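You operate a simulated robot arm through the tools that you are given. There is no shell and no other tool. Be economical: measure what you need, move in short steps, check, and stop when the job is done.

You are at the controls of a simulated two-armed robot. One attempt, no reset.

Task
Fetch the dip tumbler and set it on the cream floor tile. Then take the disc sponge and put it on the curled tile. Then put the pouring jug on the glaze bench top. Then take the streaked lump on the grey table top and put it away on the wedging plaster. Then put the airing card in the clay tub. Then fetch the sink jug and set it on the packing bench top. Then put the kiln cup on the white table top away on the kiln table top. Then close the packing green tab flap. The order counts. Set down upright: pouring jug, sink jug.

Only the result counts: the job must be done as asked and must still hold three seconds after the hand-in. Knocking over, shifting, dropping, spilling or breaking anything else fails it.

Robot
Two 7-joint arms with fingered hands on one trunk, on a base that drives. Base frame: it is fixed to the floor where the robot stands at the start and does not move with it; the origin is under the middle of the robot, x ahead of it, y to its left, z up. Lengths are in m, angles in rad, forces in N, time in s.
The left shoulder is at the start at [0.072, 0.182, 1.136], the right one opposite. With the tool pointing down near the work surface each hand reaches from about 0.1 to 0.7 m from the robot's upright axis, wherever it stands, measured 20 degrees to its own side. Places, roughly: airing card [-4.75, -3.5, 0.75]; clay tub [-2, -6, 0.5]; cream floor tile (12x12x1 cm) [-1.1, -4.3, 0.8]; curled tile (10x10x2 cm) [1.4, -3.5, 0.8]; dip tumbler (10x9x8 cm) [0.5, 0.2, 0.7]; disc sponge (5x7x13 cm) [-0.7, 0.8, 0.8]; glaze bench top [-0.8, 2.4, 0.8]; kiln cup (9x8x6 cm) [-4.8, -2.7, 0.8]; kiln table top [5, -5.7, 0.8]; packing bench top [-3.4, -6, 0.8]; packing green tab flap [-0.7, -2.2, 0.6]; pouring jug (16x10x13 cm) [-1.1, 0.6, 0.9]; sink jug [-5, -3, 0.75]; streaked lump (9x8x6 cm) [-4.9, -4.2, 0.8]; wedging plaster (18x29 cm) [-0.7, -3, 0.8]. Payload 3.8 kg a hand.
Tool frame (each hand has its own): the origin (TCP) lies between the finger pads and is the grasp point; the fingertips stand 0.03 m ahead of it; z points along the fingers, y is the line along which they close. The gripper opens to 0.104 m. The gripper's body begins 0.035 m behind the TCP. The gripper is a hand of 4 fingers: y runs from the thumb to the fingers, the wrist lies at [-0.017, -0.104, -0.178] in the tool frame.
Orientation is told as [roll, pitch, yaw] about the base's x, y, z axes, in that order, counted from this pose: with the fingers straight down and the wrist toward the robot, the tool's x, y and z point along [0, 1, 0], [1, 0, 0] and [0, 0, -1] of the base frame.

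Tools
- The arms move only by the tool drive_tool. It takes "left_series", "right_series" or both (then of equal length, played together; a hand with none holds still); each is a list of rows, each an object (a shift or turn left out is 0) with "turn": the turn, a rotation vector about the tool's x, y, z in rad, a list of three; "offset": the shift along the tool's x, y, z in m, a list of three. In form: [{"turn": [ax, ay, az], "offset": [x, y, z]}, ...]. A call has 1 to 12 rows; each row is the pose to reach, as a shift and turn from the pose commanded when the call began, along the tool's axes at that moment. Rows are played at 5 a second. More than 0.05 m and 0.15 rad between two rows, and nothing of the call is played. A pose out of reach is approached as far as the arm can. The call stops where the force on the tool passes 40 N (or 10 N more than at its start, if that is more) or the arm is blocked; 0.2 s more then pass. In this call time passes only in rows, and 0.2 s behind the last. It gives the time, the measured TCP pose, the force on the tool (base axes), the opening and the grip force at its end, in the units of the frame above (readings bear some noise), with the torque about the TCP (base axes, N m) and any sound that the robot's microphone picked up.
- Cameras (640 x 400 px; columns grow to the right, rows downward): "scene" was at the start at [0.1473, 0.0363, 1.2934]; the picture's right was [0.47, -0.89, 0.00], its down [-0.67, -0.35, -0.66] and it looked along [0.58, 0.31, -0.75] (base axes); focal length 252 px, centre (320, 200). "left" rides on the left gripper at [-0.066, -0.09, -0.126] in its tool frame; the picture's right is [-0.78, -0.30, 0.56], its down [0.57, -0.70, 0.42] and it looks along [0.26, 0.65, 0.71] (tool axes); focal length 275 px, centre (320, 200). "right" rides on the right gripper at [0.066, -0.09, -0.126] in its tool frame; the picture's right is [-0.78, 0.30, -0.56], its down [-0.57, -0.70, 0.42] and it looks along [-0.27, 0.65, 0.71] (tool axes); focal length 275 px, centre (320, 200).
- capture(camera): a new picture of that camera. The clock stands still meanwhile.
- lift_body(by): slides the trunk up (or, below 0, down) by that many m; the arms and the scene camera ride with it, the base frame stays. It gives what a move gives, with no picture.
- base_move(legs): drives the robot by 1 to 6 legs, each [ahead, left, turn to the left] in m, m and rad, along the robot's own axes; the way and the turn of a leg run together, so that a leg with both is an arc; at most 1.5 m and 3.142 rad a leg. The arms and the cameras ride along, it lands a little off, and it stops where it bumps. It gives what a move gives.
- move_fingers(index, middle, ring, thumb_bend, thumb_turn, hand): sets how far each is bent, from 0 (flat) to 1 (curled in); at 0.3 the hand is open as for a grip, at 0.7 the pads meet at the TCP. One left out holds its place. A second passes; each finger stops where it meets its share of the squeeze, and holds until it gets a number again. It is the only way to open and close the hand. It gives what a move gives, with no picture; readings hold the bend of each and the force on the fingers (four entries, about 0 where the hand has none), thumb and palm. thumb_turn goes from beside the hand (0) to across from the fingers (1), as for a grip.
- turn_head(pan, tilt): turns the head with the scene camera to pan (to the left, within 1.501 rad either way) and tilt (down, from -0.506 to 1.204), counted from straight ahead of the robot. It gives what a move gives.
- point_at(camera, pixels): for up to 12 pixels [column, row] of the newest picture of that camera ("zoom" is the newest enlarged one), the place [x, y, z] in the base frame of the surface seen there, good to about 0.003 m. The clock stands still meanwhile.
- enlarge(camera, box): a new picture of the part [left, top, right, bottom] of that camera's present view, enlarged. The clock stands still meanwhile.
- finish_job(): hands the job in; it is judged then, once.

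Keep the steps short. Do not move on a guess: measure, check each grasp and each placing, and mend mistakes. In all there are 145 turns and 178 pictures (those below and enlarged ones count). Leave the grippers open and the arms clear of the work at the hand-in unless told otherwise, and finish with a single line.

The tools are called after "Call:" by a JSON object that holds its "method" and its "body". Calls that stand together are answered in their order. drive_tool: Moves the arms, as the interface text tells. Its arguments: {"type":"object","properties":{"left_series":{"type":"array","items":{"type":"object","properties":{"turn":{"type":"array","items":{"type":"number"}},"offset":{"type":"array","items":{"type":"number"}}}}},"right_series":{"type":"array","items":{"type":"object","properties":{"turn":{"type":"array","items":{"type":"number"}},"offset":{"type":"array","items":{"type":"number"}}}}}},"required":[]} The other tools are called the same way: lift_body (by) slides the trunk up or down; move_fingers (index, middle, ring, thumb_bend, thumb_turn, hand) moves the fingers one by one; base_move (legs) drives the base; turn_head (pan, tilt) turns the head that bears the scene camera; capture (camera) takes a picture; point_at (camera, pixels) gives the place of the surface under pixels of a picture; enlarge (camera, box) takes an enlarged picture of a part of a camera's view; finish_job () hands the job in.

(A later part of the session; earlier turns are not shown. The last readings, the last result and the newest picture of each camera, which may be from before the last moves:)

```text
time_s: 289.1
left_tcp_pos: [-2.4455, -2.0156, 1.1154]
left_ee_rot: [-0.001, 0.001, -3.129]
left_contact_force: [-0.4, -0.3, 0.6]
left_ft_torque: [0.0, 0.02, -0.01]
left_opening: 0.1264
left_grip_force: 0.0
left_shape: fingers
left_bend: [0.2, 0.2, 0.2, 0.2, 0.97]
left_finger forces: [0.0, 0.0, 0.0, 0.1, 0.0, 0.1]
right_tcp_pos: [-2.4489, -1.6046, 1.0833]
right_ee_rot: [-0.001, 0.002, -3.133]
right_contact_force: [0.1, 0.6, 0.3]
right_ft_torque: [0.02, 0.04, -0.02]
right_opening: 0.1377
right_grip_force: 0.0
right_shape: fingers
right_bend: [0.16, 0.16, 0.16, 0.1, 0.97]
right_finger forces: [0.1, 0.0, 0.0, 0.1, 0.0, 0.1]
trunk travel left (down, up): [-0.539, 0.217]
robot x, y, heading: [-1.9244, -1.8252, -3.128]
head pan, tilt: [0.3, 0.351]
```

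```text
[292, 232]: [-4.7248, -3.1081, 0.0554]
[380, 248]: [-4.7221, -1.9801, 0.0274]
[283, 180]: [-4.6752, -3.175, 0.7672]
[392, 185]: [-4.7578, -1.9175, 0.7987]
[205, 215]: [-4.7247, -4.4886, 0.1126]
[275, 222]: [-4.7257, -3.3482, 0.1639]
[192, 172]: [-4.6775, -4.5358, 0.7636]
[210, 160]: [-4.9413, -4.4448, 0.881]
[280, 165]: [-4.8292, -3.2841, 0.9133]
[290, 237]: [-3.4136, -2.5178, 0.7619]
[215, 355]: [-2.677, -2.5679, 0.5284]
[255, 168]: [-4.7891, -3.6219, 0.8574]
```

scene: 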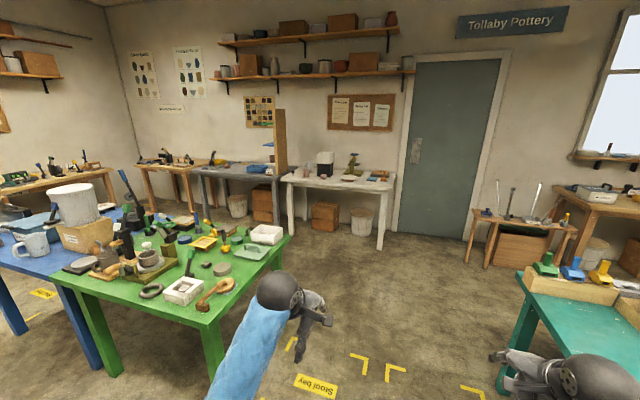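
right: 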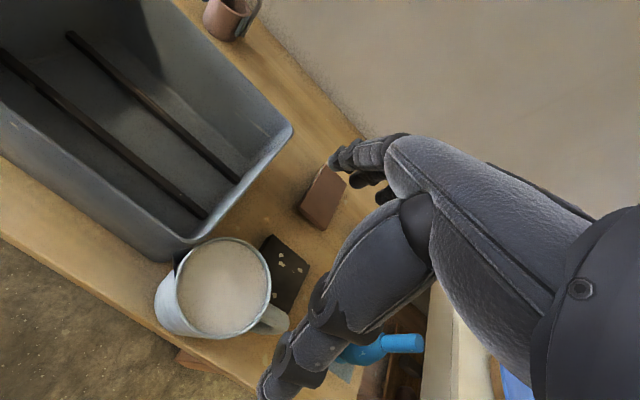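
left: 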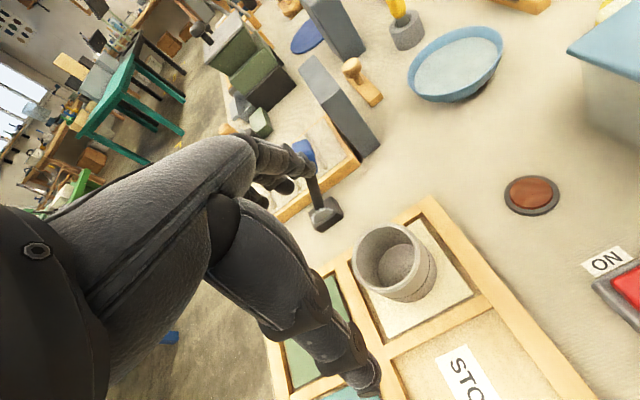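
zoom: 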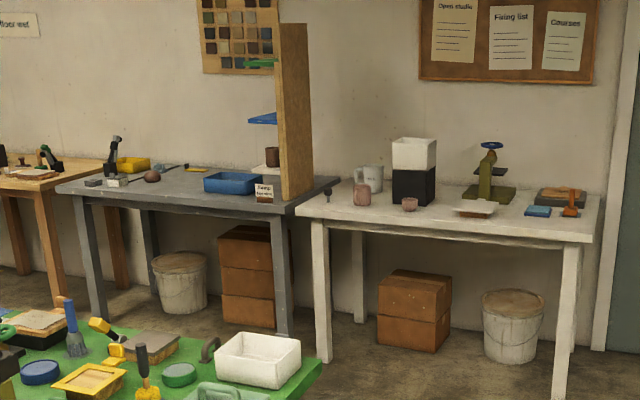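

The lump is the brown ball at zoom (152,176). I drive west to x≈−4.0 and slide left to y≈−4.0, staying in the aisle.

Call:
{"method": "base_move", "body": {"legs": [[1.05, 0, 0], [1.03, 0, 0], [0, 1.1, 0], [0, 1.1, 0]]}}

Call:
{"method": "turn_head", "body": {"pan": 0.2, "tilt": 0.65}}

Call:
{"method": "capture", "body": {"camera": "scene"}}

```text
time_s: 309.9
left_tcp_pos: [-4.4999, -4.2608, 1.115]
left_ee_rot: [0.0, 0.003, -3.111]
left_contact_force: [0.3, 0.2, -0.8]
left_ft_torque: [0.01, 0.02, 0.0]
left_opening: 0.1263
left_grip_force: 0.1
left_shape: fingers
left_bend: [0.2, 0.2, 0.2, 0.2, 0.97]
left_finger forces: [0.0, 0.0, 0.0, 0.1, 0.0, 0.1]
right_tcp_pos: [-4.5103, -3.849, 1.0825]
right_ee_rot: [0.0, 0.001, -3.116]
right_contact_force: [0.0, 1.0, 0.8]
right_ft_torque: [-0.03, -0.02, -0.02]
right_opening: 0.138
right_grip_force: 0.0
right_shape: fingers
right_bend: [0.16, 0.16, 0.16, 0.1, 0.97]
right_finger forces: [0.1, 0.0, 0.1, 0.1, 0.0, 0.1]
trunk travel left (down, up): [-0.539, 0.217]
robot x, y, heading: [-3.9817, -4.0624, -3.108]
head pan, tilt: [0.3, 0.351]
```

```text
time_s: 310.7
left_tcp_pos: [-4.5004, -4.2592, 1.1161]
left_ee_rot: [0.001, 0.002, -3.112]
left_contact_force: [-0.2, 0.3, 0.3]
left_ft_torque: [-0.02, 0.01, 0.02]
left_opening: 0.1262
left_grip_force: 0.0
left_shape: fingers
left_bend: [0.2, 0.2, 0.2, 0.2, 0.97]
left_finger forces: [0.0, 0.0, 0.0, 0.1, 0.0, 0.0]
right_tcp_pos: [-4.51, -3.8477, 1.0824]
right_ee_rot: [-0.002, 0.0, -3.118]
right_contact_force: [0.6, 0.5, 0.5]
right_ft_torque: [0.0, -0.01, -0.03]
right_opening: 0.1379
right_grip_force: 0.0
right_shape: fingers
right_bend: [0.16, 0.16, 0.16, 0.1, 0.97]
right_finger forces: [0.1, 0.0, 0.0, 0.0, 0.1, 0.0]
trunk travel left (down, up): [-0.539, 0.217]
robot x, y, heading: [-3.9805, -4.0656, -3.113]
head pan, tilt: [0.201, 0.649]
```

```text
80 pictures are left
```

scene: 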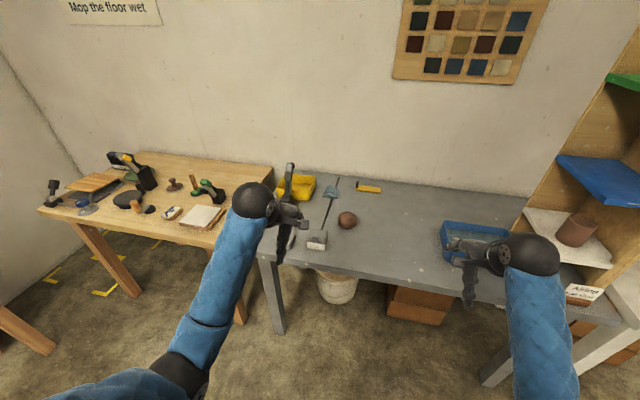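

Call:
{"method": "enlarge", "body": {"camera": "scene", "box": [270, 170, 430, 270]}}

Call:
{"method": "point_at", "body": {"camera": "zoom", "pixels": [[308, 170], [308, 200], [308, 232], [275, 200], [342, 200], [290, 245], [195, 270], [240, 110], [380, 75], [320, 320], [230, 60]]}}

```text
4.00 times, centred on (350, 220) of scene
```

zoom: 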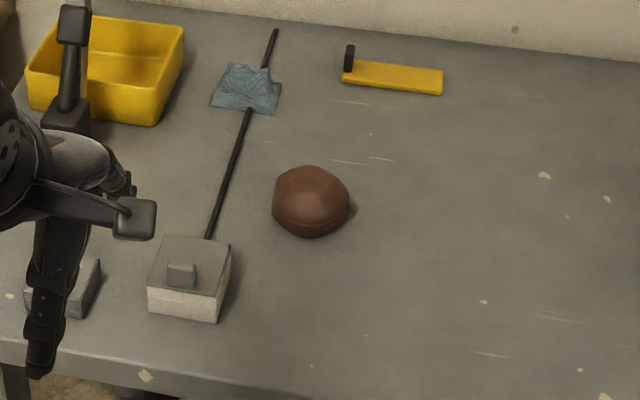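

```text
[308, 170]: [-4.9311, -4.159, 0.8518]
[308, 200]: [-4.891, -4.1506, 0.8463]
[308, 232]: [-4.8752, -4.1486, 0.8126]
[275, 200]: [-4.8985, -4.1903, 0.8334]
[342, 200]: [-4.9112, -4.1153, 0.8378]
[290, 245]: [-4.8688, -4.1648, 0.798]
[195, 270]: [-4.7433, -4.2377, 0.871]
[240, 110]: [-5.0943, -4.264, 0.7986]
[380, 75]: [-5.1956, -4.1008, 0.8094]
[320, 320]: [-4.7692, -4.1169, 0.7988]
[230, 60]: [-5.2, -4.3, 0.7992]
```

The lump is at (−4.907, −4.152), top ≈0.857, table 0.80. I drive 0.3 forward.

Call:
{"method": "base_move", "body": {"legs": [[0.3, 0, 0]]}}

```text
time_s: 312.7
left_tcp_pos: [-4.8008, -4.2706, 1.1164]
left_ee_rot: [-0.001, 0.001, -3.108]
left_contact_force: [0.3, 0.2, -0.6]
left_ft_torque: [-0.03, -0.01, 0.0]
left_opening: 0.1263
left_grip_force: 0.0
left_shape: fingers
left_bend: [0.2, 0.2, 0.2, 0.2, 0.97]
left_finger forces: [0.0, 0.0, 0.0, 0.0, 0.1, 0.1]
right_tcp_pos: [-4.8114, -3.8605, 1.0807]
right_ee_rot: [-0.002, 0.004, -3.115]
right_contact_force: [0.2, -0.9, -0.8]
right_ft_torque: [-0.02, -0.03, 0.04]
right_opening: 0.1381
right_grip_force: 0.0
right_shape: fingers
right_bend: [0.16, 0.16, 0.16, 0.1, 0.97]
right_finger forces: [0.1, 0.0, 0.0, 0.0, 0.1, 0.0]
trunk travel left (down, up): [-0.539, 0.217]
robot x, y, heading: [-4.2835, -4.0724, -3.106]
head pan, tilt: [0.201, 0.649]
```

Call:
{"method": "drive_tool", "body": {"left_series": [{"offset": [-0.035, 0.03, 0]}, {"offset": [-0.07, 0.06, 0]}, {"offset": [-0.1, 0.085, 0]}, {"offset": [-0.122, 0.102, 0.01]}, {"offset": [-0.122, 0.102, 0.055]}, {"offset": [-0.122, 0.102, 0.1]}, {"offset": [-0.122, 0.102, 0.145]}, {"offset": [-0.122, 0.102, 0.18]}]}}

Call:
{"method": "capture", "body": {"camera": "left"}}

```text
time_s: 314.5
left_tcp_pos: [-4.9081, -4.1523, 0.9333]
left_ee_rot: [0.001, 0.0, -3.108]
left_contact_force: [0.7, 0.2, 0.1]
left_ft_torque: [0.02, -0.06, -0.02]
left_opening: 0.1264
left_grip_force: 0.2
left_shape: fingers
left_bend: [0.2, 0.2, 0.2, 0.2, 0.97]
left_finger forces: [0.0, 0.0, 0.0, 0.1, 0.1, 0.1]
right_tcp_pos: [-4.8103, -3.8578, 1.0827]
right_ee_rot: [-0.001, 0.003, -3.113]
right_contact_force: [-0.1, 0.1, -0.6]
right_ft_torque: [0.0, 0.02, -0.05]
right_opening: 0.1381
right_grip_force: 0.1
right_shape: fingers
right_bend: [0.16, 0.16, 0.16, 0.1, 0.97]
right_finger forces: [0.0, 0.0, 0.1, 0.1, 0.0, 0.1]
trunk travel left (down, up): [-0.539, 0.217]
robot x, y, heading: [-4.2822, -4.0713, -3.108]
head pan, tilt: [0.201, 0.649]
```

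```text
78 pictures are left
```

left: 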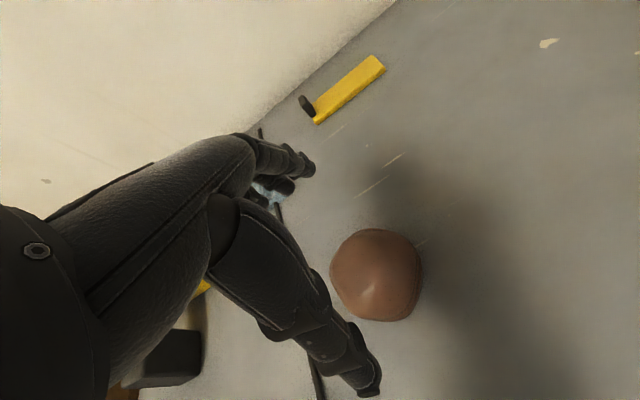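

Projection check: the lump centre should be at (376,281) and is at (377,275). I descend to z≈0.838.

Call:
{"method": "drive_tool", "body": {"left_series": [{"offset": [0, 0, 0.04]}, {"offset": [0, 0, 0.075]}, {"offset": [0, 0, 0.095]}]}}

Call:
{"method": "move_fingers", "body": {"hand": "left", "index": 0.55, "middle": 0.55, "ring": 0.55, "thumb_bend": 0.55}}

Call:
{"method": "capture", "body": {"camera": "left"}}

```text
time_s: 315.3
left_tcp_pos: [-4.8905, -4.1607, 0.8508]
left_ee_rot: [0.001, 0.0, -3.109]
left_contact_force: [-0.1, -0.6, -0.2]
left_ft_torque: [-0.03, 0.01, 0.04]
left_opening: 0.1268
left_grip_force: 0.0
left_shape: fingers
left_bend: [0.2, 0.2, 0.2, 0.2, 0.97]
left_finger forces: [0.3, 0.0, 0.1, 0.0, 0.0, 0.0]
left hand out of reach, approached as far as the arm can: row 2, 3
right_tcp_pos: [-4.8107, -3.8587, 1.0819]
right_ee_rot: [0.0, 0.002, -3.113]
right_contact_force: [0.0, 0.6, -0.8]
right_ft_torque: [0.02, -0.01, -0.03]
right_opening: 0.1381
right_grip_force: 0.1
right_shape: fingers
right_bend: [0.16, 0.16, 0.16, 0.1, 0.97]
right_finger forces: [0.0, 0.0, 0.0, 0.1, 0.0, 0.0]
trunk travel left (down, up): [-0.539, 0.217]
robot x, y, heading: [-4.2793, -4.0683, -3.107]
head pan, tilt: [0.201, 0.649]
```

```text
time_s: 316.3
left_tcp_pos: [-4.8921, -4.1607, 0.8521]
left_ee_rot: [-0.001, -0.004, -3.108]
left_contact_force: [-5.1, -0.9, 9.0]
left_ft_torque: [0.02, 0.39, -0.02]
left_opening: 0.073
left_grip_force: 14.7
left_shape: fingers
left_bend: [0.43, 0.48, 0.55, 0.44, 0.96]
left_finger forces: [9.8, 8.4, 0.0, 0.1, 11.7, 0.1]
right_tcp_pos: [-4.8116, -3.8593, 1.0831]
right_ee_rot: [-0.004, 0.003, -3.113]
right_contact_force: [0.1, -0.2, 0.6]
right_ft_torque: [-0.03, -0.02, 0.0]
right_opening: 0.1382
right_grip_force: 0.1
right_shape: fingers
right_bend: [0.16, 0.16, 0.16, 0.1, 0.97]
right_finger forces: [0.0, 0.1, 0.0, 0.0, 0.0, 0.0]
trunk travel left (down, up): [-0.539, 0.217]
robot x, y, heading: [-4.2826, -4.0701, -3.103]
head pan, tilt: [0.201, 0.649]
```

```text
77 pictures are left
```

left: 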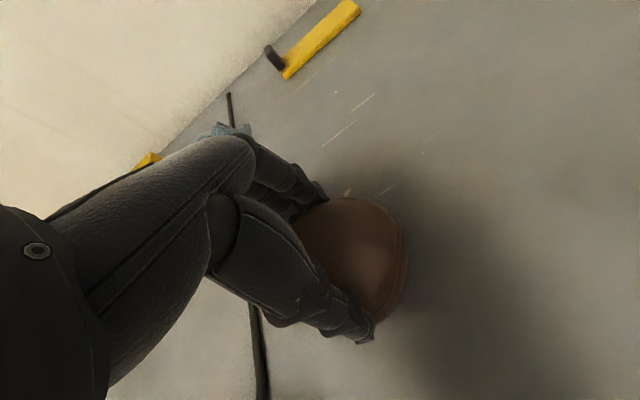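

The arm was out of reach (trunk too high): z only 0.851. I open, rise, lower the trunk 0.09 instead, and finish the descent.

Call:
{"method": "move_fingers", "body": {"hand": "left", "index": 0.2, "middle": 0.2, "ring": 0.2, "thumb_bend": 0.2}}

Call:
{"method": "drive_tool", "body": {"left_series": [{"offset": [0, 0, -0.04]}, {"offset": [0, 0, -0.08]}, {"offset": [0, 0, -0.1]}]}}

Call:
{"method": "lift_body", "body": {"by": -0.085}}

Call:
{"method": "capture", "body": {"camera": "left"}}

```text
time_s: 317.3
left_tcp_pos: [-4.891, -4.1595, 0.8498]
left_ee_rot: [0.0, 0.002, -3.109]
left_contact_force: [1.0, -1.2, 0.3]
left_ft_torque: [0.0, 0.01, -0.02]
left_opening: 0.1262
left_grip_force: 0.0
left_shape: fingers
left_bend: [0.2, 0.2, 0.2, 0.2, 0.97]
left_finger forces: [0.1, 0.0, 0.0, 0.0, 0.1, 0.1]
right_tcp_pos: [-4.8098, -3.8589, 1.0831]
right_ee_rot: [-0.002, 0.003, -3.114]
right_contact_force: [-0.6, -0.1, 0.0]
right_ft_torque: [0.02, 0.02, -0.06]
right_opening: 0.1378
right_grip_force: 0.1
right_shape: fingers
right_bend: [0.16, 0.16, 0.16, 0.1, 0.97]
right_finger forces: [0.0, 0.1, 0.0, 0.0, 0.1, 0.1]
trunk travel left (down, up): [-0.539, 0.217]
robot x, y, heading: [-4.2846, -4.0677, -3.111]
head pan, tilt: [0.201, 0.649]
```

```text
time_s: 318.1
left_tcp_pos: [-4.891, -4.1591, 0.9536]
left_ee_rot: [0.0, 0.003, -3.109]
left_contact_force: [-0.1, 0.6, 0.2]
left_ft_torque: [-0.01, -0.01, -0.02]
left_opening: 0.1266
left_grip_force: 0.0
left_shape: fingers
left_bend: [0.2, 0.2, 0.2, 0.2, 0.97]
left_finger forces: [0.0, 0.1, 0.0, 0.1, 0.0, 0.0]
right_tcp_pos: [-4.8107, -3.8594, 1.0829]
right_ee_rot: [-0.003, 0.002, -3.114]
right_contact_force: [-0.1, 0.5, 0.7]
right_ft_torque: [0.01, -0.01, 0.02]
right_opening: 0.138
right_grip_force: 0.2
right_shape: fingers
right_bend: [0.16, 0.16, 0.16, 0.1, 0.97]
right_finger forces: [0.1, 0.0, 0.1, 0.0, 0.1, 0.0]
trunk travel left (down, up): [-0.539, 0.217]
robot x, y, heading: [-4.2849, -4.0709, -3.11]
head pan, tilt: [0.201, 0.649]
```

```text
time_s: 319.3
left_tcp_pos: [-4.8928, -4.1611, 0.8687]
left_ee_rot: [-0.001, 0.0, -3.109]
left_contact_force: [-0.5, 0.4, 0.4]
left_ft_torque: [0.03, 0.01, -0.01]
left_opening: 0.1266
left_grip_force: 0.1
left_shape: fingers
left_bend: [0.2, 0.2, 0.2, 0.2, 0.97]
left_finger forces: [0.0, 0.0, 0.0, 0.0, 0.0, 0.1]
right_tcp_pos: [-4.8107, -3.8598, 0.9973]
right_ee_rot: [0.001, 0.001, -3.114]
right_contact_force: [0.6, -0.2, 0.2]
right_ft_torque: [0.01, -0.03, -0.01]
right_opening: 0.1382
right_grip_force: 0.1
right_shape: fingers
right_bend: [0.16, 0.16, 0.16, 0.1, 0.97]
right_finger forces: [0.1, 0.1, 0.0, 0.1, 0.0, 0.0]
trunk travel left (down, up): [-0.454, 0.302]
robot x, y, heading: [-4.2819, -4.0713, -3.104]
head pan, tilt: [0.201, 0.649]
```

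```text
76 pictures are left
```

left: 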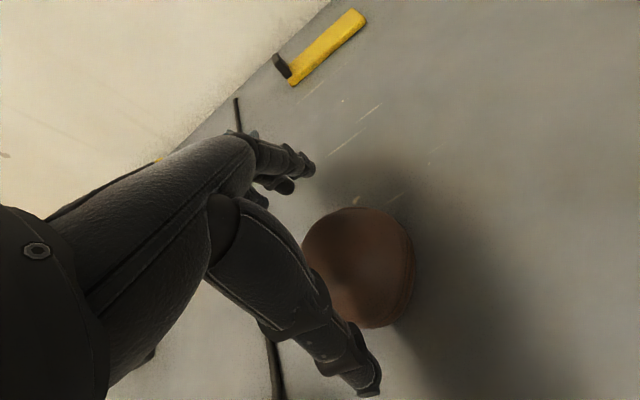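

Call:
{"method": "point_at", "body": {"camera": "left", "pixels": [[360, 215], [410, 255], [395, 315], [355, 270], [325, 235], [370, 320], [380, 225]]}}

```text
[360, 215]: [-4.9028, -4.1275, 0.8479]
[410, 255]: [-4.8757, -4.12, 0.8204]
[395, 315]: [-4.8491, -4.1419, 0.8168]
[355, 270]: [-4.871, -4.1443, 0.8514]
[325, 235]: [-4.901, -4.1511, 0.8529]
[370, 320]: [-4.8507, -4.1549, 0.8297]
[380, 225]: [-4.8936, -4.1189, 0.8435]
```

The lump shifted slightly to about (−4.888, −4.153), nearly under the TCP. I lower 0.033 with a small correction and close.

Call:
{"method": "drive_tool", "body": {"left_series": [{"offset": [-0.007, -0.003, 0.01]}, {"offset": [-0.007, -0.003, 0.025]}, {"offset": [-0.007, -0.003, 0.033]}]}}

Call:
{"method": "move_fingers", "body": {"hand": "left", "index": 0.6, "middle": 0.6, "ring": 0.6, "thumb_bend": 0.6}}

Call:
{"method": "drive_tool", "body": {"left_series": [{"offset": [0, 0, -0.02]}, {"offset": [0, 0, -0.05]}, {"offset": [0, 0, -0.09]}, {"offset": [0, 0, -0.13]}]}}

Call:
{"method": "capture", "body": {"camera": "left"}}

```text
time_s: 320.1
left_tcp_pos: [-4.889, -4.1537, 0.8337]
left_ee_rot: [-0.001, 0.002, -3.11]
left_contact_force: [0.1, -0.6, 0.1]
left_ft_torque: [0.0, 0.04, 0.01]
left_opening: 0.1265
left_grip_force: 0.2
left_shape: fingers
left_bend: [0.2, 0.2, 0.2, 0.2, 0.97]
left_finger forces: [0.0, 0.1, 0.0, 0.0, 0.0, 0.0]
right_tcp_pos: [-4.8109, -3.8589, 0.9964]
right_ee_rot: [-0.003, 0.002, -3.114]
right_contact_force: [-0.1, -0.5, 0.0]
right_ft_torque: [-0.05, 0.02, -0.02]
right_opening: 0.1381
right_grip_force: 0.1
right_shape: fingers
right_bend: [0.16, 0.16, 0.16, 0.1, 0.97]
right_finger forces: [0.1, 0.0, 0.0, 0.0, 0.1, 0.0]
trunk travel left (down, up): [-0.454, 0.302]
robot x, y, heading: [-4.2862, -4.0698, -3.108]
head pan, tilt: [0.201, 0.649]
```

```text
time_s: 321.1
left_tcp_pos: [-4.889, -4.1525, 0.8346]
left_ee_rot: [-0.002, 0.0, -3.11]
left_contact_force: [-4.3, 0.2, 5.3]
left_ft_torque: [-0.19, 0.52, -0.02]
left_opening: 0.0775
left_grip_force: 30.7
left_shape: fingers
left_bend: [0.39, 0.45, 0.52, 0.44, 0.95]
left_finger forces: [13.6, 14.4, 7.5, 0.1, 25.6, 0.0]
right_tcp_pos: [-4.8107, -3.8584, 0.9974]
right_ee_rot: [-0.001, 0.0, -3.115]
right_contact_force: [0.6, 0.4, -0.2]
right_ft_torque: [0.0, -0.03, -0.01]
right_opening: 0.1381
right_grip_force: 0.1
right_shape: fingers
right_bend: [0.16, 0.16, 0.16, 0.1, 0.97]
right_finger forces: [0.0, 0.0, 0.1, 0.0, 0.1, 0.1]
trunk travel left (down, up): [-0.454, 0.302]
robot x, y, heading: [-4.2801, -4.0721, -3.107]
head pan, tilt: [0.201, 0.649]
```

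```text
time_s: 322.1
left_tcp_pos: [-4.8916, -4.1684, 0.9601]
left_ee_rot: [0.02, 0.005, -3.093]
left_contact_force: [0.4, 0.3, -4.9]
left_ft_torque: [-0.04, -0.01, 0.03]
left_opening: 0.0773
left_grip_force: 26.3
left_shape: fingers
left_bend: [0.39, 0.46, 0.52, 0.44, 0.94]
left_finger forces: [12.1, 7.4, 7.2, 0.0, 26.0, 0.0]
right_tcp_pos: [-4.8111, -3.8592, 0.9965]
right_ee_rot: [-0.002, 0.001, -3.115]
right_contact_force: [-0.5, -0.1, 0.1]
right_ft_torque: [-0.01, 0.01, 0.01]
right_opening: 0.1378
right_grip_force: 0.0
right_shape: fingers
right_bend: [0.16, 0.16, 0.16, 0.1, 0.97]
right_finger forces: [0.1, 0.0, 0.0, 0.0, 0.0, 0.0]
trunk travel left (down, up): [-0.454, 0.302]
robot x, y, heading: [-4.2844, -4.0752, -3.109]
head pan, tilt: [0.201, 0.649]
```

```text
75 pictures are left
```

left: 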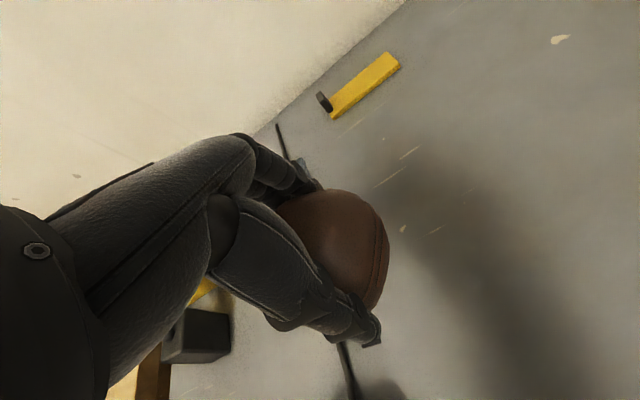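

Lump lifted (5 N). I back out of the table, slide south to y≈−5.0 and check the way east with the head turned.

Call:
{"method": "base_move", "body": {"legs": [[-0.28, 0, -0.035], [0, 0.96, 0]]}}

Call:
{"method": "turn_head", "body": {"pan": 1.5, "tilt": 0.4}}

Call:
{"method": "capture", "body": {"camera": "scene"}}

```text
time_s: 328.7
left_tcp_pos: [-4.6337, -5.0981, 0.9632]
left_ee_rot: [0.017, -0.004, 3.136]
left_contact_force: [0.3, 0.0, -5.5]
left_ft_torque: [-0.01, 0.01, 0.02]
left_opening: 0.0775
left_grip_force: 25.9
left_shape: fingers
left_bend: [0.39, 0.46, 0.52, 0.44, 0.94]
left_finger forces: [12.0, 7.6, 7.2, 0.1, 25.9, 0.1]
right_tcp_pos: [-4.5356, -4.7933, 0.9965]
right_ee_rot: [-0.003, 0.003, 3.117]
right_contact_force: [-0.9, -1.0, -0.2]
right_ft_torque: [0.02, 0.02, -0.01]
right_opening: 0.138
right_grip_force: 0.1
right_shape: fingers
right_bend: [0.16, 0.16, 0.16, 0.1, 0.97]
right_finger forces: [0.0, 0.0, 0.0, 0.0, 0.0, 0.0]
trunk travel left (down, up): [-0.454, 0.302]
robot x, y, heading: [-4.0128, -5.0323, 3.124]
head pan, tilt: [0.201, 0.649]
```

```text
time_s: 330.2
left_tcp_pos: [-4.6353, -5.0989, 0.9622]
left_ee_rot: [0.02, -0.003, 3.135]
left_contact_force: [0.8, 0.6, -4.3]
left_ft_torque: [0.01, -0.02, 0.02]
left_opening: 0.0777
left_grip_force: 26.0
left_shape: fingers
left_bend: [0.39, 0.46, 0.52, 0.44, 0.94]
left_finger forces: [12.1, 7.6, 7.2, 0.0, 25.8, 0.1]
right_tcp_pos: [-4.5349, -4.7935, 0.9977]
right_ee_rot: [-0.002, 0.003, 3.117]
right_contact_force: [0.2, 0.4, -0.6]
right_ft_torque: [-0.02, -0.01, -0.01]
right_opening: 0.1377
right_grip_force: 0.0
right_shape: fingers
right_bend: [0.16, 0.16, 0.16, 0.1, 0.97]
right_finger forces: [0.0, 0.1, 0.0, 0.0, 0.1, 0.1]
trunk travel left (down, up): [-0.454, 0.302]
robot x, y, heading: [-4.0148, -5.036, 3.124]
head pan, tilt: [1.499, 0.4]
```

```text
74 pictures are left
```

scene: 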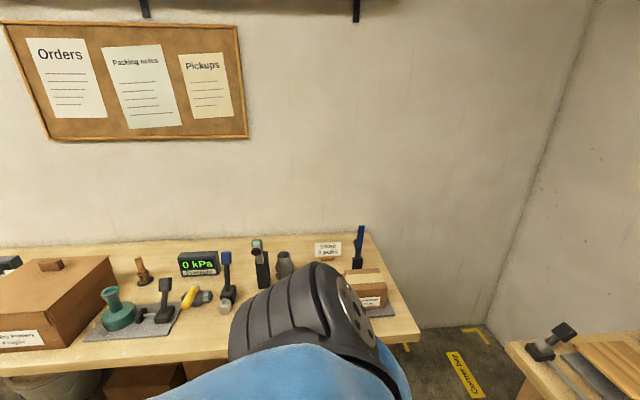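

The packing bench lies south (edge ~−5.7). The floor eastward was seen clear before. I drive backward (east) along y≈−5.0.

Call:
{"method": "base_move", "body": {"legs": [[-1.4, -0.03, 0.018], [-1.4, 0, 0], [-1.4, 0, 0]]}}

Call:
{"method": "turn_head", "body": {"pan": -0.7, "tilt": 0.45}}

Call:
{"method": "capture", "body": {"camera": "scene"}}

```text
time_s: 350.4
left_tcp_pos: [-0.4023, -5.1739, 0.9615]
left_ee_rot: [0.019, -0.003, 3.119]
left_contact_force: [0.4, 0.3, -4.5]
left_ft_torque: [-0.01, 0.0, 0.01]
left_opening: 0.0774
left_grip_force: 26.5
left_shape: fingers
left_bend: [0.39, 0.46, 0.52, 0.44, 0.94]
left_finger forces: [12.0, 7.7, 7.2, 0.1, 25.8, 0.1]
right_tcp_pos: [-0.298, -4.8698, 0.998]
right_ee_rot: [-0.002, 0.001, 3.097]
right_contact_force: [0.8, 0.3, -0.2]
right_ft_torque: [0.02, -0.04, 0.02]
right_opening: 0.1381
right_grip_force: 0.1
right_shape: fingers
right_bend: [0.16, 0.16, 0.16, 0.1, 0.97]
right_finger forces: [0.0, 0.0, 0.1, 0.0, 0.0, 0.1]
trunk travel left (down, up): [-0.454, 0.302]
robot x, y, heading: [0.218, -5.1183, 3.101]
head pan, tilt: [1.499, 0.4]
```

```text
time_s: 352.5
left_tcp_pos: [-0.4029, -5.1744, 0.9625]
left_ee_rot: [0.021, -0.004, 3.122]
left_contact_force: [0.6, -0.1, -3.8]
left_ft_torque: [-0.01, 0.0, 0.01]
left_opening: 0.0773
left_grip_force: 26.3
left_shape: fingers
left_bend: [0.39, 0.46, 0.52, 0.44, 0.94]
left_finger forces: [12.1, 7.7, 7.2, 0.0, 25.7, 0.0]
right_tcp_pos: [-0.2971, -4.8716, 0.9979]
right_ee_rot: [-0.002, 0.002, 3.099]
right_contact_force: [0.0, -1.0, 0.5]
right_ft_torque: [-0.01, 0.02, 0.0]
right_opening: 0.1383
right_grip_force: 0.0
right_shape: fingers
right_bend: [0.16, 0.16, 0.16, 0.1, 0.97]
right_finger forces: [0.1, 0.0, 0.0, 0.1, 0.0, 0.0]
trunk travel left (down, up): [-0.454, 0.302]
robot x, y, heading: [0.2129, -5.121, 3.106]
head pan, tilt: [-0.7, 0.45]
```

```text
73 pictures are left
```

scene: 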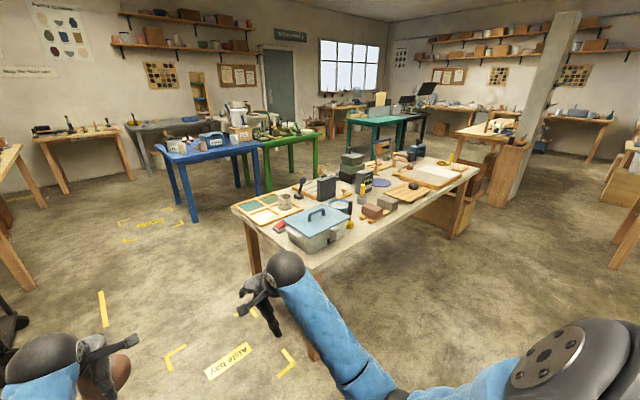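

Clear. I correct heading and slide north along the table to y≈−2.85.

Call:
{"method": "base_move", "body": {"legs": [[0, -0.05, 0.035], [0, -1.1, 0], [0, -1.1, 0]]}}

Call:
{"method": "turn_head", "body": {"pan": 0.1, "tilt": 0.7}}

Call:
{"method": "capture", "body": {"camera": "scene"}}

```text
time_s: 364.0
left_tcp_pos: [-0.4202, -2.9388, 0.9634]
left_ee_rot: [0.021, -0.003, -3.115]
left_contact_force: [0.6, 0.0, -4.8]
left_ft_torque: [0.01, -0.05, -0.02]
left_opening: 0.0771
left_grip_force: 26.5
left_shape: fingers
left_bend: [0.39, 0.46, 0.52, 0.45, 0.94]
left_finger forces: [12.1, 7.7, 7.2, 0.1, 25.6, 0.1]
right_tcp_pos: [-0.3312, -2.6312, 0.9975]
right_ee_rot: [-0.002, 0.004, -3.134]
right_contact_force: [0.0, -0.5, 0.3]
right_ft_torque: [-0.01, 0.02, 0.01]
right_opening: 0.138
right_grip_force: 0.0
right_shape: fingers
right_bend: [0.16, 0.16, 0.16, 0.1, 0.97]
right_finger forces: [0.0, 0.0, 0.1, 0.0, 0.0, 0.1]
trunk travel left (down, up): [-0.454, 0.302]
robot x, y, heading: [0.1941, -2.849, -3.124]
head pan, tilt: [-0.7, 0.45]
```

```text
time_s: 365.1
left_tcp_pos: [-0.4205, -2.9397, 0.9633]
left_ee_rot: [0.021, -0.003, -3.113]
left_contact_force: [-0.1, -0.7, -4.9]
left_ft_torque: [0.0, 0.02, 0.03]
left_opening: 0.0773
left_grip_force: 26.4
left_shape: fingers
left_bend: [0.39, 0.46, 0.52, 0.45, 0.94]
left_finger forces: [12.1, 7.6, 7.2, 0.0, 25.5, 0.0]
right_tcp_pos: [-0.3308, -2.6311, 0.9979]
right_ee_rot: [-0.001, 0.005, -3.133]
right_contact_force: [-0.8, 0.1, 0.1]
right_ft_torque: [-0.01, 0.01, -0.01]
right_opening: 0.1382
right_grip_force: 0.1
right_shape: fingers
right_bend: [0.16, 0.16, 0.16, 0.1, 0.97]
right_finger forces: [0.1, 0.0, 0.0, 0.0, 0.0, 0.0]
trunk travel left (down, up): [-0.454, 0.302]
robot x, y, heading: [0.1951, -2.8568, -3.13]
head pan, tilt: [0.099, 0.7]
```

```text
72 pictures are left
```

scene: 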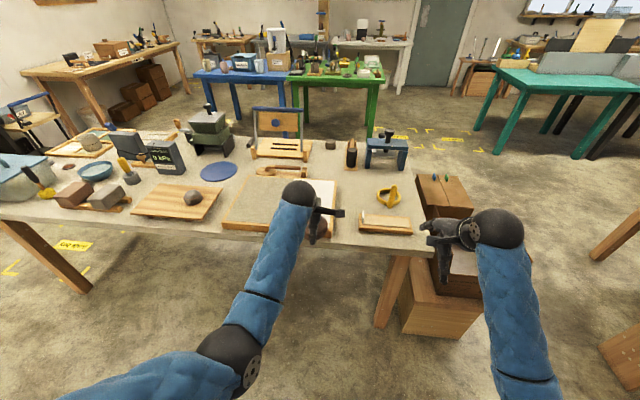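

The plaster slab (white) seems to be at (320,195), partly hidden. I zoom and measure.

Call:
{"method": "enlarge", "body": {"camera": "scene", "box": [200, 150, 380, 260]}}

Call:
{"method": "point_at", "body": {"camera": "zoom", "pixels": [[420, 110], [480, 112], [478, 180], [470, 260], [370, 130], [250, 110], [200, 240], [140, 240], [350, 180], [485, 200], [455, 300], [100, 285]]}}

```text
3.56 times, centred on (290, 205) of scene
```

zoom: 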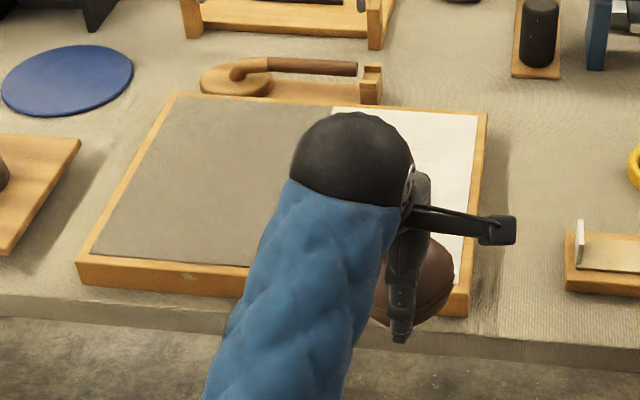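

```text
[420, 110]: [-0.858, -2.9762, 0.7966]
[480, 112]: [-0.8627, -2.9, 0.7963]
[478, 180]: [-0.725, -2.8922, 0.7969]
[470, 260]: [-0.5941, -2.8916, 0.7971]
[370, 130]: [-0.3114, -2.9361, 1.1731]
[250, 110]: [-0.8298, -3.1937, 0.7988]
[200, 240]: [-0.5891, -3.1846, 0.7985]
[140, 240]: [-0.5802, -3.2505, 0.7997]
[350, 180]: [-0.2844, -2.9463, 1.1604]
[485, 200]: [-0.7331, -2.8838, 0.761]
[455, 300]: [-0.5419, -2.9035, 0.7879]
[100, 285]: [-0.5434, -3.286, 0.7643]
```

The white plaster half: x −0.86..−0.57, y −3.08..−2.90, top 0.797; centre (−0.715,−2.99). I drive 0.27 forward.

Call:
{"method": "base_move", "body": {"legs": [[0.27, 0, 0]]}}

```text
time_s: 367.0
left_tcp_pos: [-0.6875, -2.9412, 0.9628]
left_ee_rot: [0.021, -0.002, -3.116]
left_contact_force: [0.8, 0.2, -4.1]
left_ft_torque: [-0.01, 0.02, -0.02]
left_opening: 0.0774
left_grip_force: 26.6
left_shape: fingers
left_bend: [0.39, 0.46, 0.52, 0.45, 0.94]
left_finger forces: [12.1, 7.8, 7.4, 0.0, 25.6, 0.1]
right_tcp_pos: [-0.5981, -2.6323, 0.9974]
right_ee_rot: [-0.002, 0.003, -3.134]
right_contact_force: [-0.3, -1.7, -0.3]
right_ft_torque: [0.02, -0.03, 0.01]
right_opening: 0.1379
right_grip_force: 0.1
right_shape: fingers
right_bend: [0.16, 0.16, 0.16, 0.1, 0.97]
right_finger forces: [0.0, 0.0, 0.0, 0.0, 0.0, 0.0]
trunk travel left (down, up): [-0.454, 0.302]
robot x, y, heading: [-0.0721, -2.8544, -3.131]
head pan, tilt: [0.099, 0.7]
```

Call:
{"method": "drive_tool", "body": {"left_series": [{"offset": [0.025, 0.01, 0]}, {"offset": [0.049, 0.02, 0.01]}, {"offset": [0.049, 0.02, 0.05]}, {"offset": [0.049, 0.02, 0.09]}, {"offset": [0.049, 0.02, 0.115]}, {"offset": [0.049, 0.02, 0.125]}, {"offset": [0.049, 0.02, 0.132]}]}}

Call:
{"method": "capture", "body": {"camera": "left"}}

```text
time_s: 368.6
left_tcp_pos: [-0.7095, -2.9948, 0.8345]
left_ee_rot: [0.021, -0.01, -3.115]
left_contact_force: [1.5, -1.3, 7.8]
left_ft_torque: [-0.17, 0.44, 0.09]
left_opening: 0.0774
left_grip_force: 33.6
left_shape: fingers
left_bend: [0.39, 0.46, 0.53, 0.45, 0.94]
left_finger forces: [11.4, 22.1, 7.0, 0.1, 26.6, 0.1]
right_tcp_pos: [-0.5968, -2.6333, 0.9994]
right_ee_rot: [-0.001, 0.002, -3.135]
right_contact_force: [0.6, -0.1, -0.7]
right_ft_torque: [-0.02, 0.0, 0.04]
right_opening: 0.1379
right_grip_force: 0.1
right_shape: fingers
right_bend: [0.16, 0.16, 0.16, 0.1, 0.97]
right_finger forces: [0.0, 0.0, 0.0, 0.1, 0.1, 0.0]
trunk travel left (down, up): [-0.454, 0.302]
robot x, y, heading: [-0.0754, -2.8554, -3.135]
head pan, tilt: [0.099, 0.7]
```

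```text
70 pictures are left
```

left: 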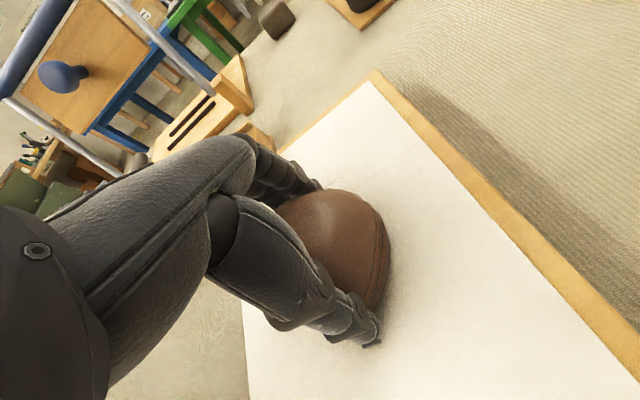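

The lump rests on the plaster (contact 8 N). I open and rise.

Call:
{"method": "move_fingers", "body": {"hand": "left", "index": 0.2, "middle": 0.2, "ring": 0.2, "thumb_bend": 0.2}}

Call:
{"method": "drive_tool", "body": {"left_series": [{"offset": [0, 0, -0.03]}, {"offset": [0, 0, -0.07]}, {"offset": [0, 0, -0.12]}, {"offset": [0, -0.03, -0.16]}, {"offset": [0, -0.07, -0.18]}]}}

Call:
{"method": "base_move", "body": {"legs": [[-0.27, 0, 0]]}}

Call:
{"method": "capture", "body": {"camera": "scene"}}

```text
time_s: 369.6
left_tcp_pos: [-0.7064, -2.9935, 0.8329]
left_ee_rot: [0.02, -0.004, -3.115]
left_contact_force: [-0.2, -0.4, 0.3]
left_ft_torque: [-0.03, -0.04, -0.01]
left_opening: 0.1262
left_grip_force: 0.1
left_shape: fingers
left_bend: [0.2, 0.2, 0.2, 0.2, 0.97]
left_finger forces: [0.1, 0.0, 0.0, 0.0, 0.1, 0.0]
right_tcp_pos: [-0.597, -2.6334, 0.9969]
right_ee_rot: [-0.003, 0.002, -3.135]
right_contact_force: [-0.8, -0.1, 0.4]
right_ft_torque: [0.02, -0.05, 0.01]
right_opening: 0.1381
right_grip_force: 0.1
right_shape: fingers
right_bend: [0.16, 0.16, 0.16, 0.1, 0.97]
right_finger forces: [0.1, 0.1, 0.1, 0.0, 0.1, 0.1]
trunk travel left (down, up): [-0.454, 0.302]
robot x, y, heading: [-0.0716, -2.8551, -3.127]
head pan, tilt: [0.099, 0.7]
```

```text
time_s: 370.8
left_tcp_pos: [-0.636, -2.9877, 1.0128]
left_ee_rot: [0.02, -0.003, -3.116]
left_contact_force: [-0.6, -0.1, 0.1]
left_ft_torque: [-0.02, -0.02, 0.02]
left_opening: 0.1266
left_grip_force: 0.0
left_shape: fingers
left_bend: [0.2, 0.2, 0.2, 0.2, 0.97]
left_finger forces: [0.0, 0.0, 0.1, 0.1, 0.0, 0.0]
right_tcp_pos: [-0.5959, -2.634, 0.9977]
right_ee_rot: [-0.002, 0.001, -3.134]
right_contact_force: [-0.1, -0.1, -0.4]
right_ft_torque: [0.01, -0.01, 0.01]
right_opening: 0.1383
right_grip_force: 0.1
right_shape: fingers
right_bend: [0.16, 0.16, 0.16, 0.1, 0.97]
right_finger forces: [0.0, 0.0, 0.0, 0.0, 0.0, 0.0]
trunk travel left (down, up): [-0.454, 0.302]
robot x, y, heading: [-0.0711, -2.8556, -3.126]
head pan, tilt: [0.099, 0.7]
```

```text
time_s: 372.7
left_tcp_pos: [-0.3618, -2.9863, 1.0131]
left_ee_rot: [0.02, -0.005, -3.113]
left_contact_force: [0.5, 0.0, 0.5]
left_ft_torque: [0.01, 0.05, -0.01]
left_opening: 0.1263
left_grip_force: 0.0
left_shape: fingers
left_bend: [0.2, 0.2, 0.2, 0.2, 0.97]
left_finger forces: [0.0, 0.1, 0.0, 0.0, 0.1, 0.1]
right_tcp_pos: [-0.3219, -2.6313, 0.9979]
right_ee_rot: [-0.003, 0.003, -3.132]
right_contact_force: [1.1, 0.9, 0.4]
right_ft_torque: [-0.01, 0.0, -0.01]
right_opening: 0.1381
right_grip_force: 0.1
right_shape: fingers
right_bend: [0.16, 0.16, 0.16, 0.1, 0.97]
right_finger forces: [0.1, 0.1, 0.0, 0.1, 0.0, 0.0]
trunk travel left (down, up): [-0.454, 0.302]
robot x, y, heading: [0.2039, -2.8471, -3.129]
head pan, tilt: [0.099, 0.7]
```

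```text
69 pictures are left
```

scene: 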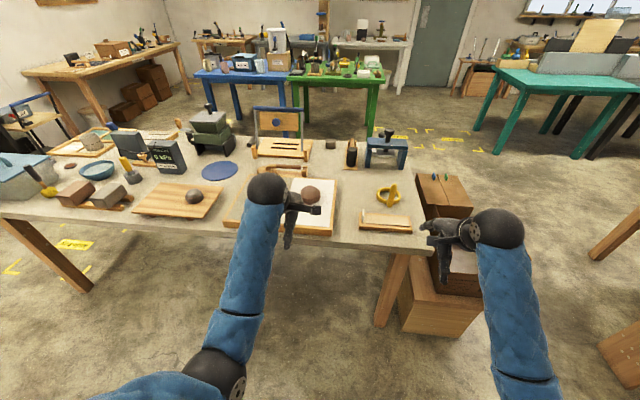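

The lump is on the plaster. Next the airing card: back south around the table and west; I stop near x≈−2 to look at the clay tub on the way.

Call:
{"method": "base_move", "body": {"legs": [[0, 1.1, 0], [0, 1.08, 0], [1.1, 0, 0], [1.1, 0, 0]]}}

Call:
{"method": "turn_head", "body": {"pan": 1.45, "tilt": 0.75}}

Call:
{"method": "capture", "body": {"camera": "scene"}}

```text
time_s: 394.1
left_tcp_pos: [-2.5523, -5.1567, 1.0125]
left_ee_rot: [0.021, -0.004, -3.126]
left_contact_force: [-0.5, 0.4, -0.3]
left_ft_torque: [0.02, -0.02, -0.04]
left_opening: 0.1265
left_grip_force: 0.1
left_shape: fingers
left_bend: [0.2, 0.2, 0.2, 0.2, 0.97]
left_finger forces: [0.0, 0.1, 0.0, 0.0, 0.0, 0.0]
right_tcp_pos: [-2.5084, -4.8015, 0.997]
right_ee_rot: [-0.002, 0.004, 3.137]
right_contact_force: [-0.4, 0.1, -0.2]
right_ft_torque: [-0.05, 0.0, 0.02]
right_opening: 0.1381
right_grip_force: 0.1
right_shape: fingers
right_bend: [0.16, 0.16, 0.16, 0.1, 0.97]
right_finger forces: [0.1, 0.0, 0.0, 0.1, 0.0, 0.0]
trunk travel left (down, up): [-0.454, 0.302]
robot x, y, heading: [-1.9837, -5.0305, 3.14]
head pan, tilt: [0.099, 0.7]
```

```text
time_s: 395.6
left_tcp_pos: [-2.5525, -5.1563, 1.0122]
left_ee_rot: [0.021, -0.005, -3.128]
left_contact_force: [-0.2, 0.8, -0.7]
left_ft_torque: [-0.01, 0.01, -0.05]
left_opening: 0.1264
left_grip_force: 0.1
left_shape: fingers
left_bend: [0.2, 0.2, 0.2, 0.2, 0.97]
left_finger forces: [0.0, 0.0, 0.0, 0.0, 0.0, 0.0]
right_tcp_pos: [-2.5076, -4.8021, 0.9978]
right_ee_rot: [-0.003, 0.001, 3.136]
right_contact_force: [-0.1, 0.2, 0.0]
right_ft_torque: [0.03, 0.0, -0.05]
right_opening: 0.1376
right_grip_force: 0.0
right_shape: fingers
right_bend: [0.16, 0.16, 0.16, 0.1, 0.97]
right_finger forces: [0.1, 0.0, 0.1, 0.0, 0.0, 0.0]
trunk travel left (down, up): [-0.454, 0.302]
robot x, y, heading: [-1.9863, -5.0309, 3.143]
head pan, tilt: [1.45, 0.75]
```

```text
68 pictures are left
```

scene: 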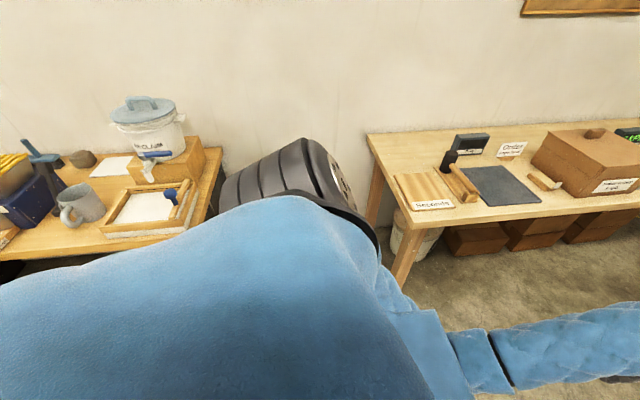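

The tub is hidden by my shoulder; I'll see it later. I continue to the card at the grey table.

Call:
{"method": "base_move", "body": {"legs": [[1.0, 0, 0], [0.95, 0, 0], [0, -1.45, 0]]}}

Call:
{"method": "turn_head", "body": {"pan": 0.0, "tilt": 0.7}}

Call:
{"method": "capture", "body": {"camera": "scene"}}

```text
time_s: 412.2
left_tcp_pos: [-4.5205, -3.7127, 1.0119]
left_ee_rot: [0.021, -0.006, -3.121]
left_contact_force: [0.4, -0.5, -0.6]
left_ft_torque: [0.0, 0.02, 0.04]
left_opening: 0.1265
left_grip_force: 0.0
left_shape: fingers
left_bend: [0.2, 0.2, 0.2, 0.2, 0.97]
left_finger forces: [0.0, 0.0, 0.0, 0.1, 0.1, 0.0]
right_tcp_pos: [-4.4785, -3.3579, 0.9977]
right_ee_rot: [-0.002, 0.002, -3.141]
right_contact_force: [-0.6, 0.9, -0.1]
right_ft_torque: [0.0, 0.02, -0.03]
right_opening: 0.1379
right_grip_force: 0.1
right_shape: fingers
right_bend: [0.16, 0.16, 0.16, 0.1, 0.97]
right_finger forces: [0.1, 0.1, 0.2, 0.0, 0.0, 0.0]
trunk travel left (down, up): [-0.454, 0.302]
robot x, y, heading: [-3.9557, -3.5817, -3.134]
head pan, tilt: [1.45, 0.75]
```

```text
time_s: 413.7
left_tcp_pos: [-4.5201, -3.7125, 1.0118]
left_ee_rot: [0.023, -0.005, -3.121]
left_contact_force: [-0.2, 0.0, -0.3]
left_ft_torque: [0.0, 0.02, 0.01]
left_opening: 0.1264
left_grip_force: 0.0
left_shape: fingers
left_bend: [0.2, 0.2, 0.2, 0.2, 0.97]
left_finger forces: [0.0, 0.0, 0.1, 0.0, 0.0, 0.0]
right_tcp_pos: [-4.4777, -3.3572, 0.9976]
right_ee_rot: [-0.002, 0.0, -3.141]
right_contact_force: [0.8, 0.2, -0.1]
right_ft_torque: [0.01, -0.02, 0.04]
right_opening: 0.1379
right_grip_force: 0.1
right_shape: fingers
right_bend: [0.16, 0.16, 0.16, 0.1, 0.97]
right_finger forces: [0.1, 0.0, 0.0, 0.0, 0.0, 0.0]
trunk travel left (down, up): [-0.454, 0.302]
robot x, y, heading: [-3.9557, -3.5817, -3.129]
head pan, tilt: [0.0, 0.7]
```

```text
67 pictures are left
```

scene: 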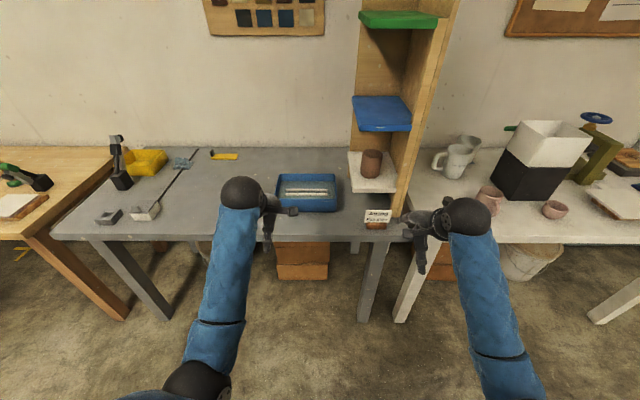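

Call:
{"method": "enlarge", "body": {"camera": "scene", "box": [330, 180, 450, 250]}}

Call:
{"method": "point_at", "body": {"camera": "zoom", "pixels": [[250, 160], [200, 165], [305, 160], [250, 190], [250, 222], [200, 225], [300, 220], [250, 240], [350, 240], [160, 200], [250, 130], [380, 210]]}}

```text
5.33 times, centred on (390, 215) of scene
```

zoom: 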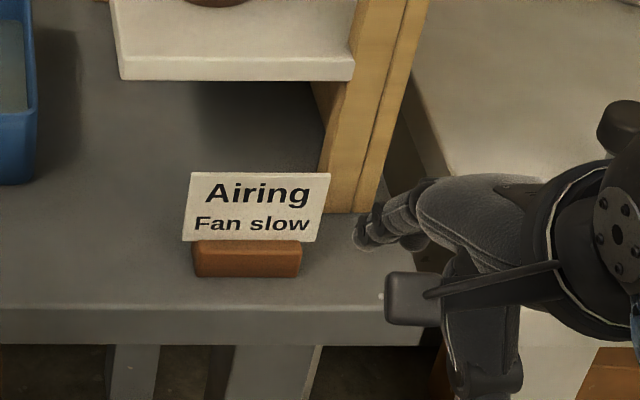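

```text
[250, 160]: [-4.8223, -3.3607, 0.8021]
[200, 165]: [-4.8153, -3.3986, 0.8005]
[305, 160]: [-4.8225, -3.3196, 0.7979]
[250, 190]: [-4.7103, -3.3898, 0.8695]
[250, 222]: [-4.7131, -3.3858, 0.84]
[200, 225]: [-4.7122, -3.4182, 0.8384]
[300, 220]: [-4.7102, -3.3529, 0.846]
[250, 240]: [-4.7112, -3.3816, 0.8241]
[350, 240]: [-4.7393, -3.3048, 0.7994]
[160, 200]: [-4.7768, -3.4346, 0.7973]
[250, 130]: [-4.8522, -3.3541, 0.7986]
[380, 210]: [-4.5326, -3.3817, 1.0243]
```

The card stands in a small holder at (−4.712, −3.385), 8.5 cm wide, top ≈0.885. I measure the shelf overhead and the post behind it.

Call:
{"method": "point_at", "body": {"camera": "zoom", "pixels": [[235, 75], [125, 70], [345, 70], [235, 40], [345, 140], [370, 195], [335, 205], [210, 270], [290, 262], [190, 178], [325, 178]]}}

Call:
{"method": "capture", "body": {"camera": "right"}}

```text
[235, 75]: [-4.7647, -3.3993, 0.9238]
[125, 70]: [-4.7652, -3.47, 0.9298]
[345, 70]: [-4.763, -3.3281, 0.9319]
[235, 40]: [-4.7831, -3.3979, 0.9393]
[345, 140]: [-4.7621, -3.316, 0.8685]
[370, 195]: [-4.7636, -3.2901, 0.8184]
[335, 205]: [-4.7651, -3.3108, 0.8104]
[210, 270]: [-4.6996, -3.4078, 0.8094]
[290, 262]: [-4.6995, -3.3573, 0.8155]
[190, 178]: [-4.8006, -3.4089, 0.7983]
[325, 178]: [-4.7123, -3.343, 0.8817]
```

```text
65 pictures are left
```

right: 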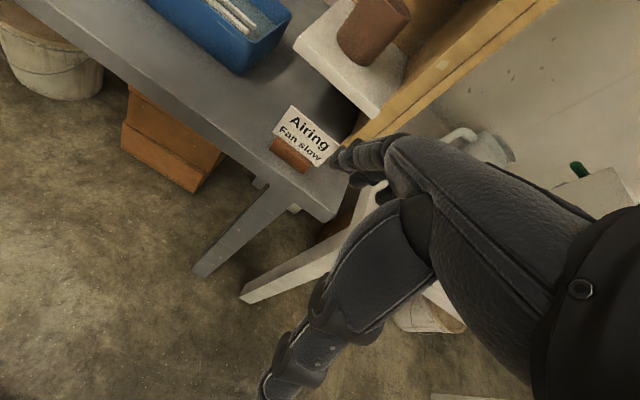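

Shelf front edge is at x=−4.765, z 0.93 — 5 cm behind the card. I use a narrow opening. Set fingers, drive 0.17 forward.

Call:
{"method": "move_fingers", "body": {"hand": "right", "index": 0.48, "middle": 0.48, "ring": 0.48, "thumb_bend": 0.42}}

Call:
{"method": "base_move", "body": {"legs": [[0.17, 0, 0]]}}

```text
time_s: 414.7
left_tcp_pos: [-4.5201, -3.7131, 1.0125]
left_ee_rot: [0.022, -0.004, -3.12]
left_contact_force: [-0.3, 0.8, -0.1]
left_ft_torque: [0.02, 0.0, 0.02]
left_opening: 0.1266
left_grip_force: 0.0
left_shape: fingers
left_bend: [0.2, 0.2, 0.2, 0.2, 0.97]
left_finger forces: [0.0, 0.1, 0.0, 0.0, 0.0, 0.0]
right_tcp_pos: [-4.4772, -3.3584, 0.9979]
right_ee_rot: [0.0, 0.002, -3.141]
right_contact_force: [0.8, -0.2, -0.7]
right_ft_torque: [-0.01, 0.01, 0.0]
right_opening: 0.0673
right_grip_force: 0.0
right_shape: fingers
right_bend: [0.48, 0.48, 0.48, 0.42, 0.97]
right_finger forces: [0.0, 0.0, 0.1, 0.0, 0.0, 0.0]
trunk travel left (down, up): [-0.454, 0.302]
robot x, y, heading: [-3.9553, -3.5888, -3.139]
head pan, tilt: [0.0, 0.7]
```

```text
time_s: 416.2
left_tcp_pos: [-4.6913, -3.7138, 1.0126]
left_ee_rot: [0.022, -0.002, -3.121]
left_contact_force: [-0.1, -0.6, 0.8]
left_ft_torque: [-0.05, -0.01, 0.01]
left_opening: 0.1263
left_grip_force: 0.0
left_shape: fingers
left_bend: [0.2, 0.2, 0.2, 0.2, 0.97]
left_finger forces: [0.1, 0.0, 0.0, 0.1, 0.1, 0.1]
right_tcp_pos: [-4.6497, -3.3585, 0.9963]
right_ee_rot: [-0.002, 0.003, -3.141]
right_contact_force: [0.0, -0.3, -1.0]
right_ft_torque: [0.01, -0.04, 0.05]
right_opening: 0.0673
right_grip_force: 0.0
right_shape: fingers
right_bend: [0.48, 0.48, 0.48, 0.42, 0.97]
right_finger forces: [0.1, 0.1, 0.0, 0.1, 0.0, 0.1]
trunk travel left (down, up): [-0.454, 0.302]
robot x, y, heading: [-4.1245, -3.5846, -3.138]
head pan, tilt: [0.0, 0.7]
```

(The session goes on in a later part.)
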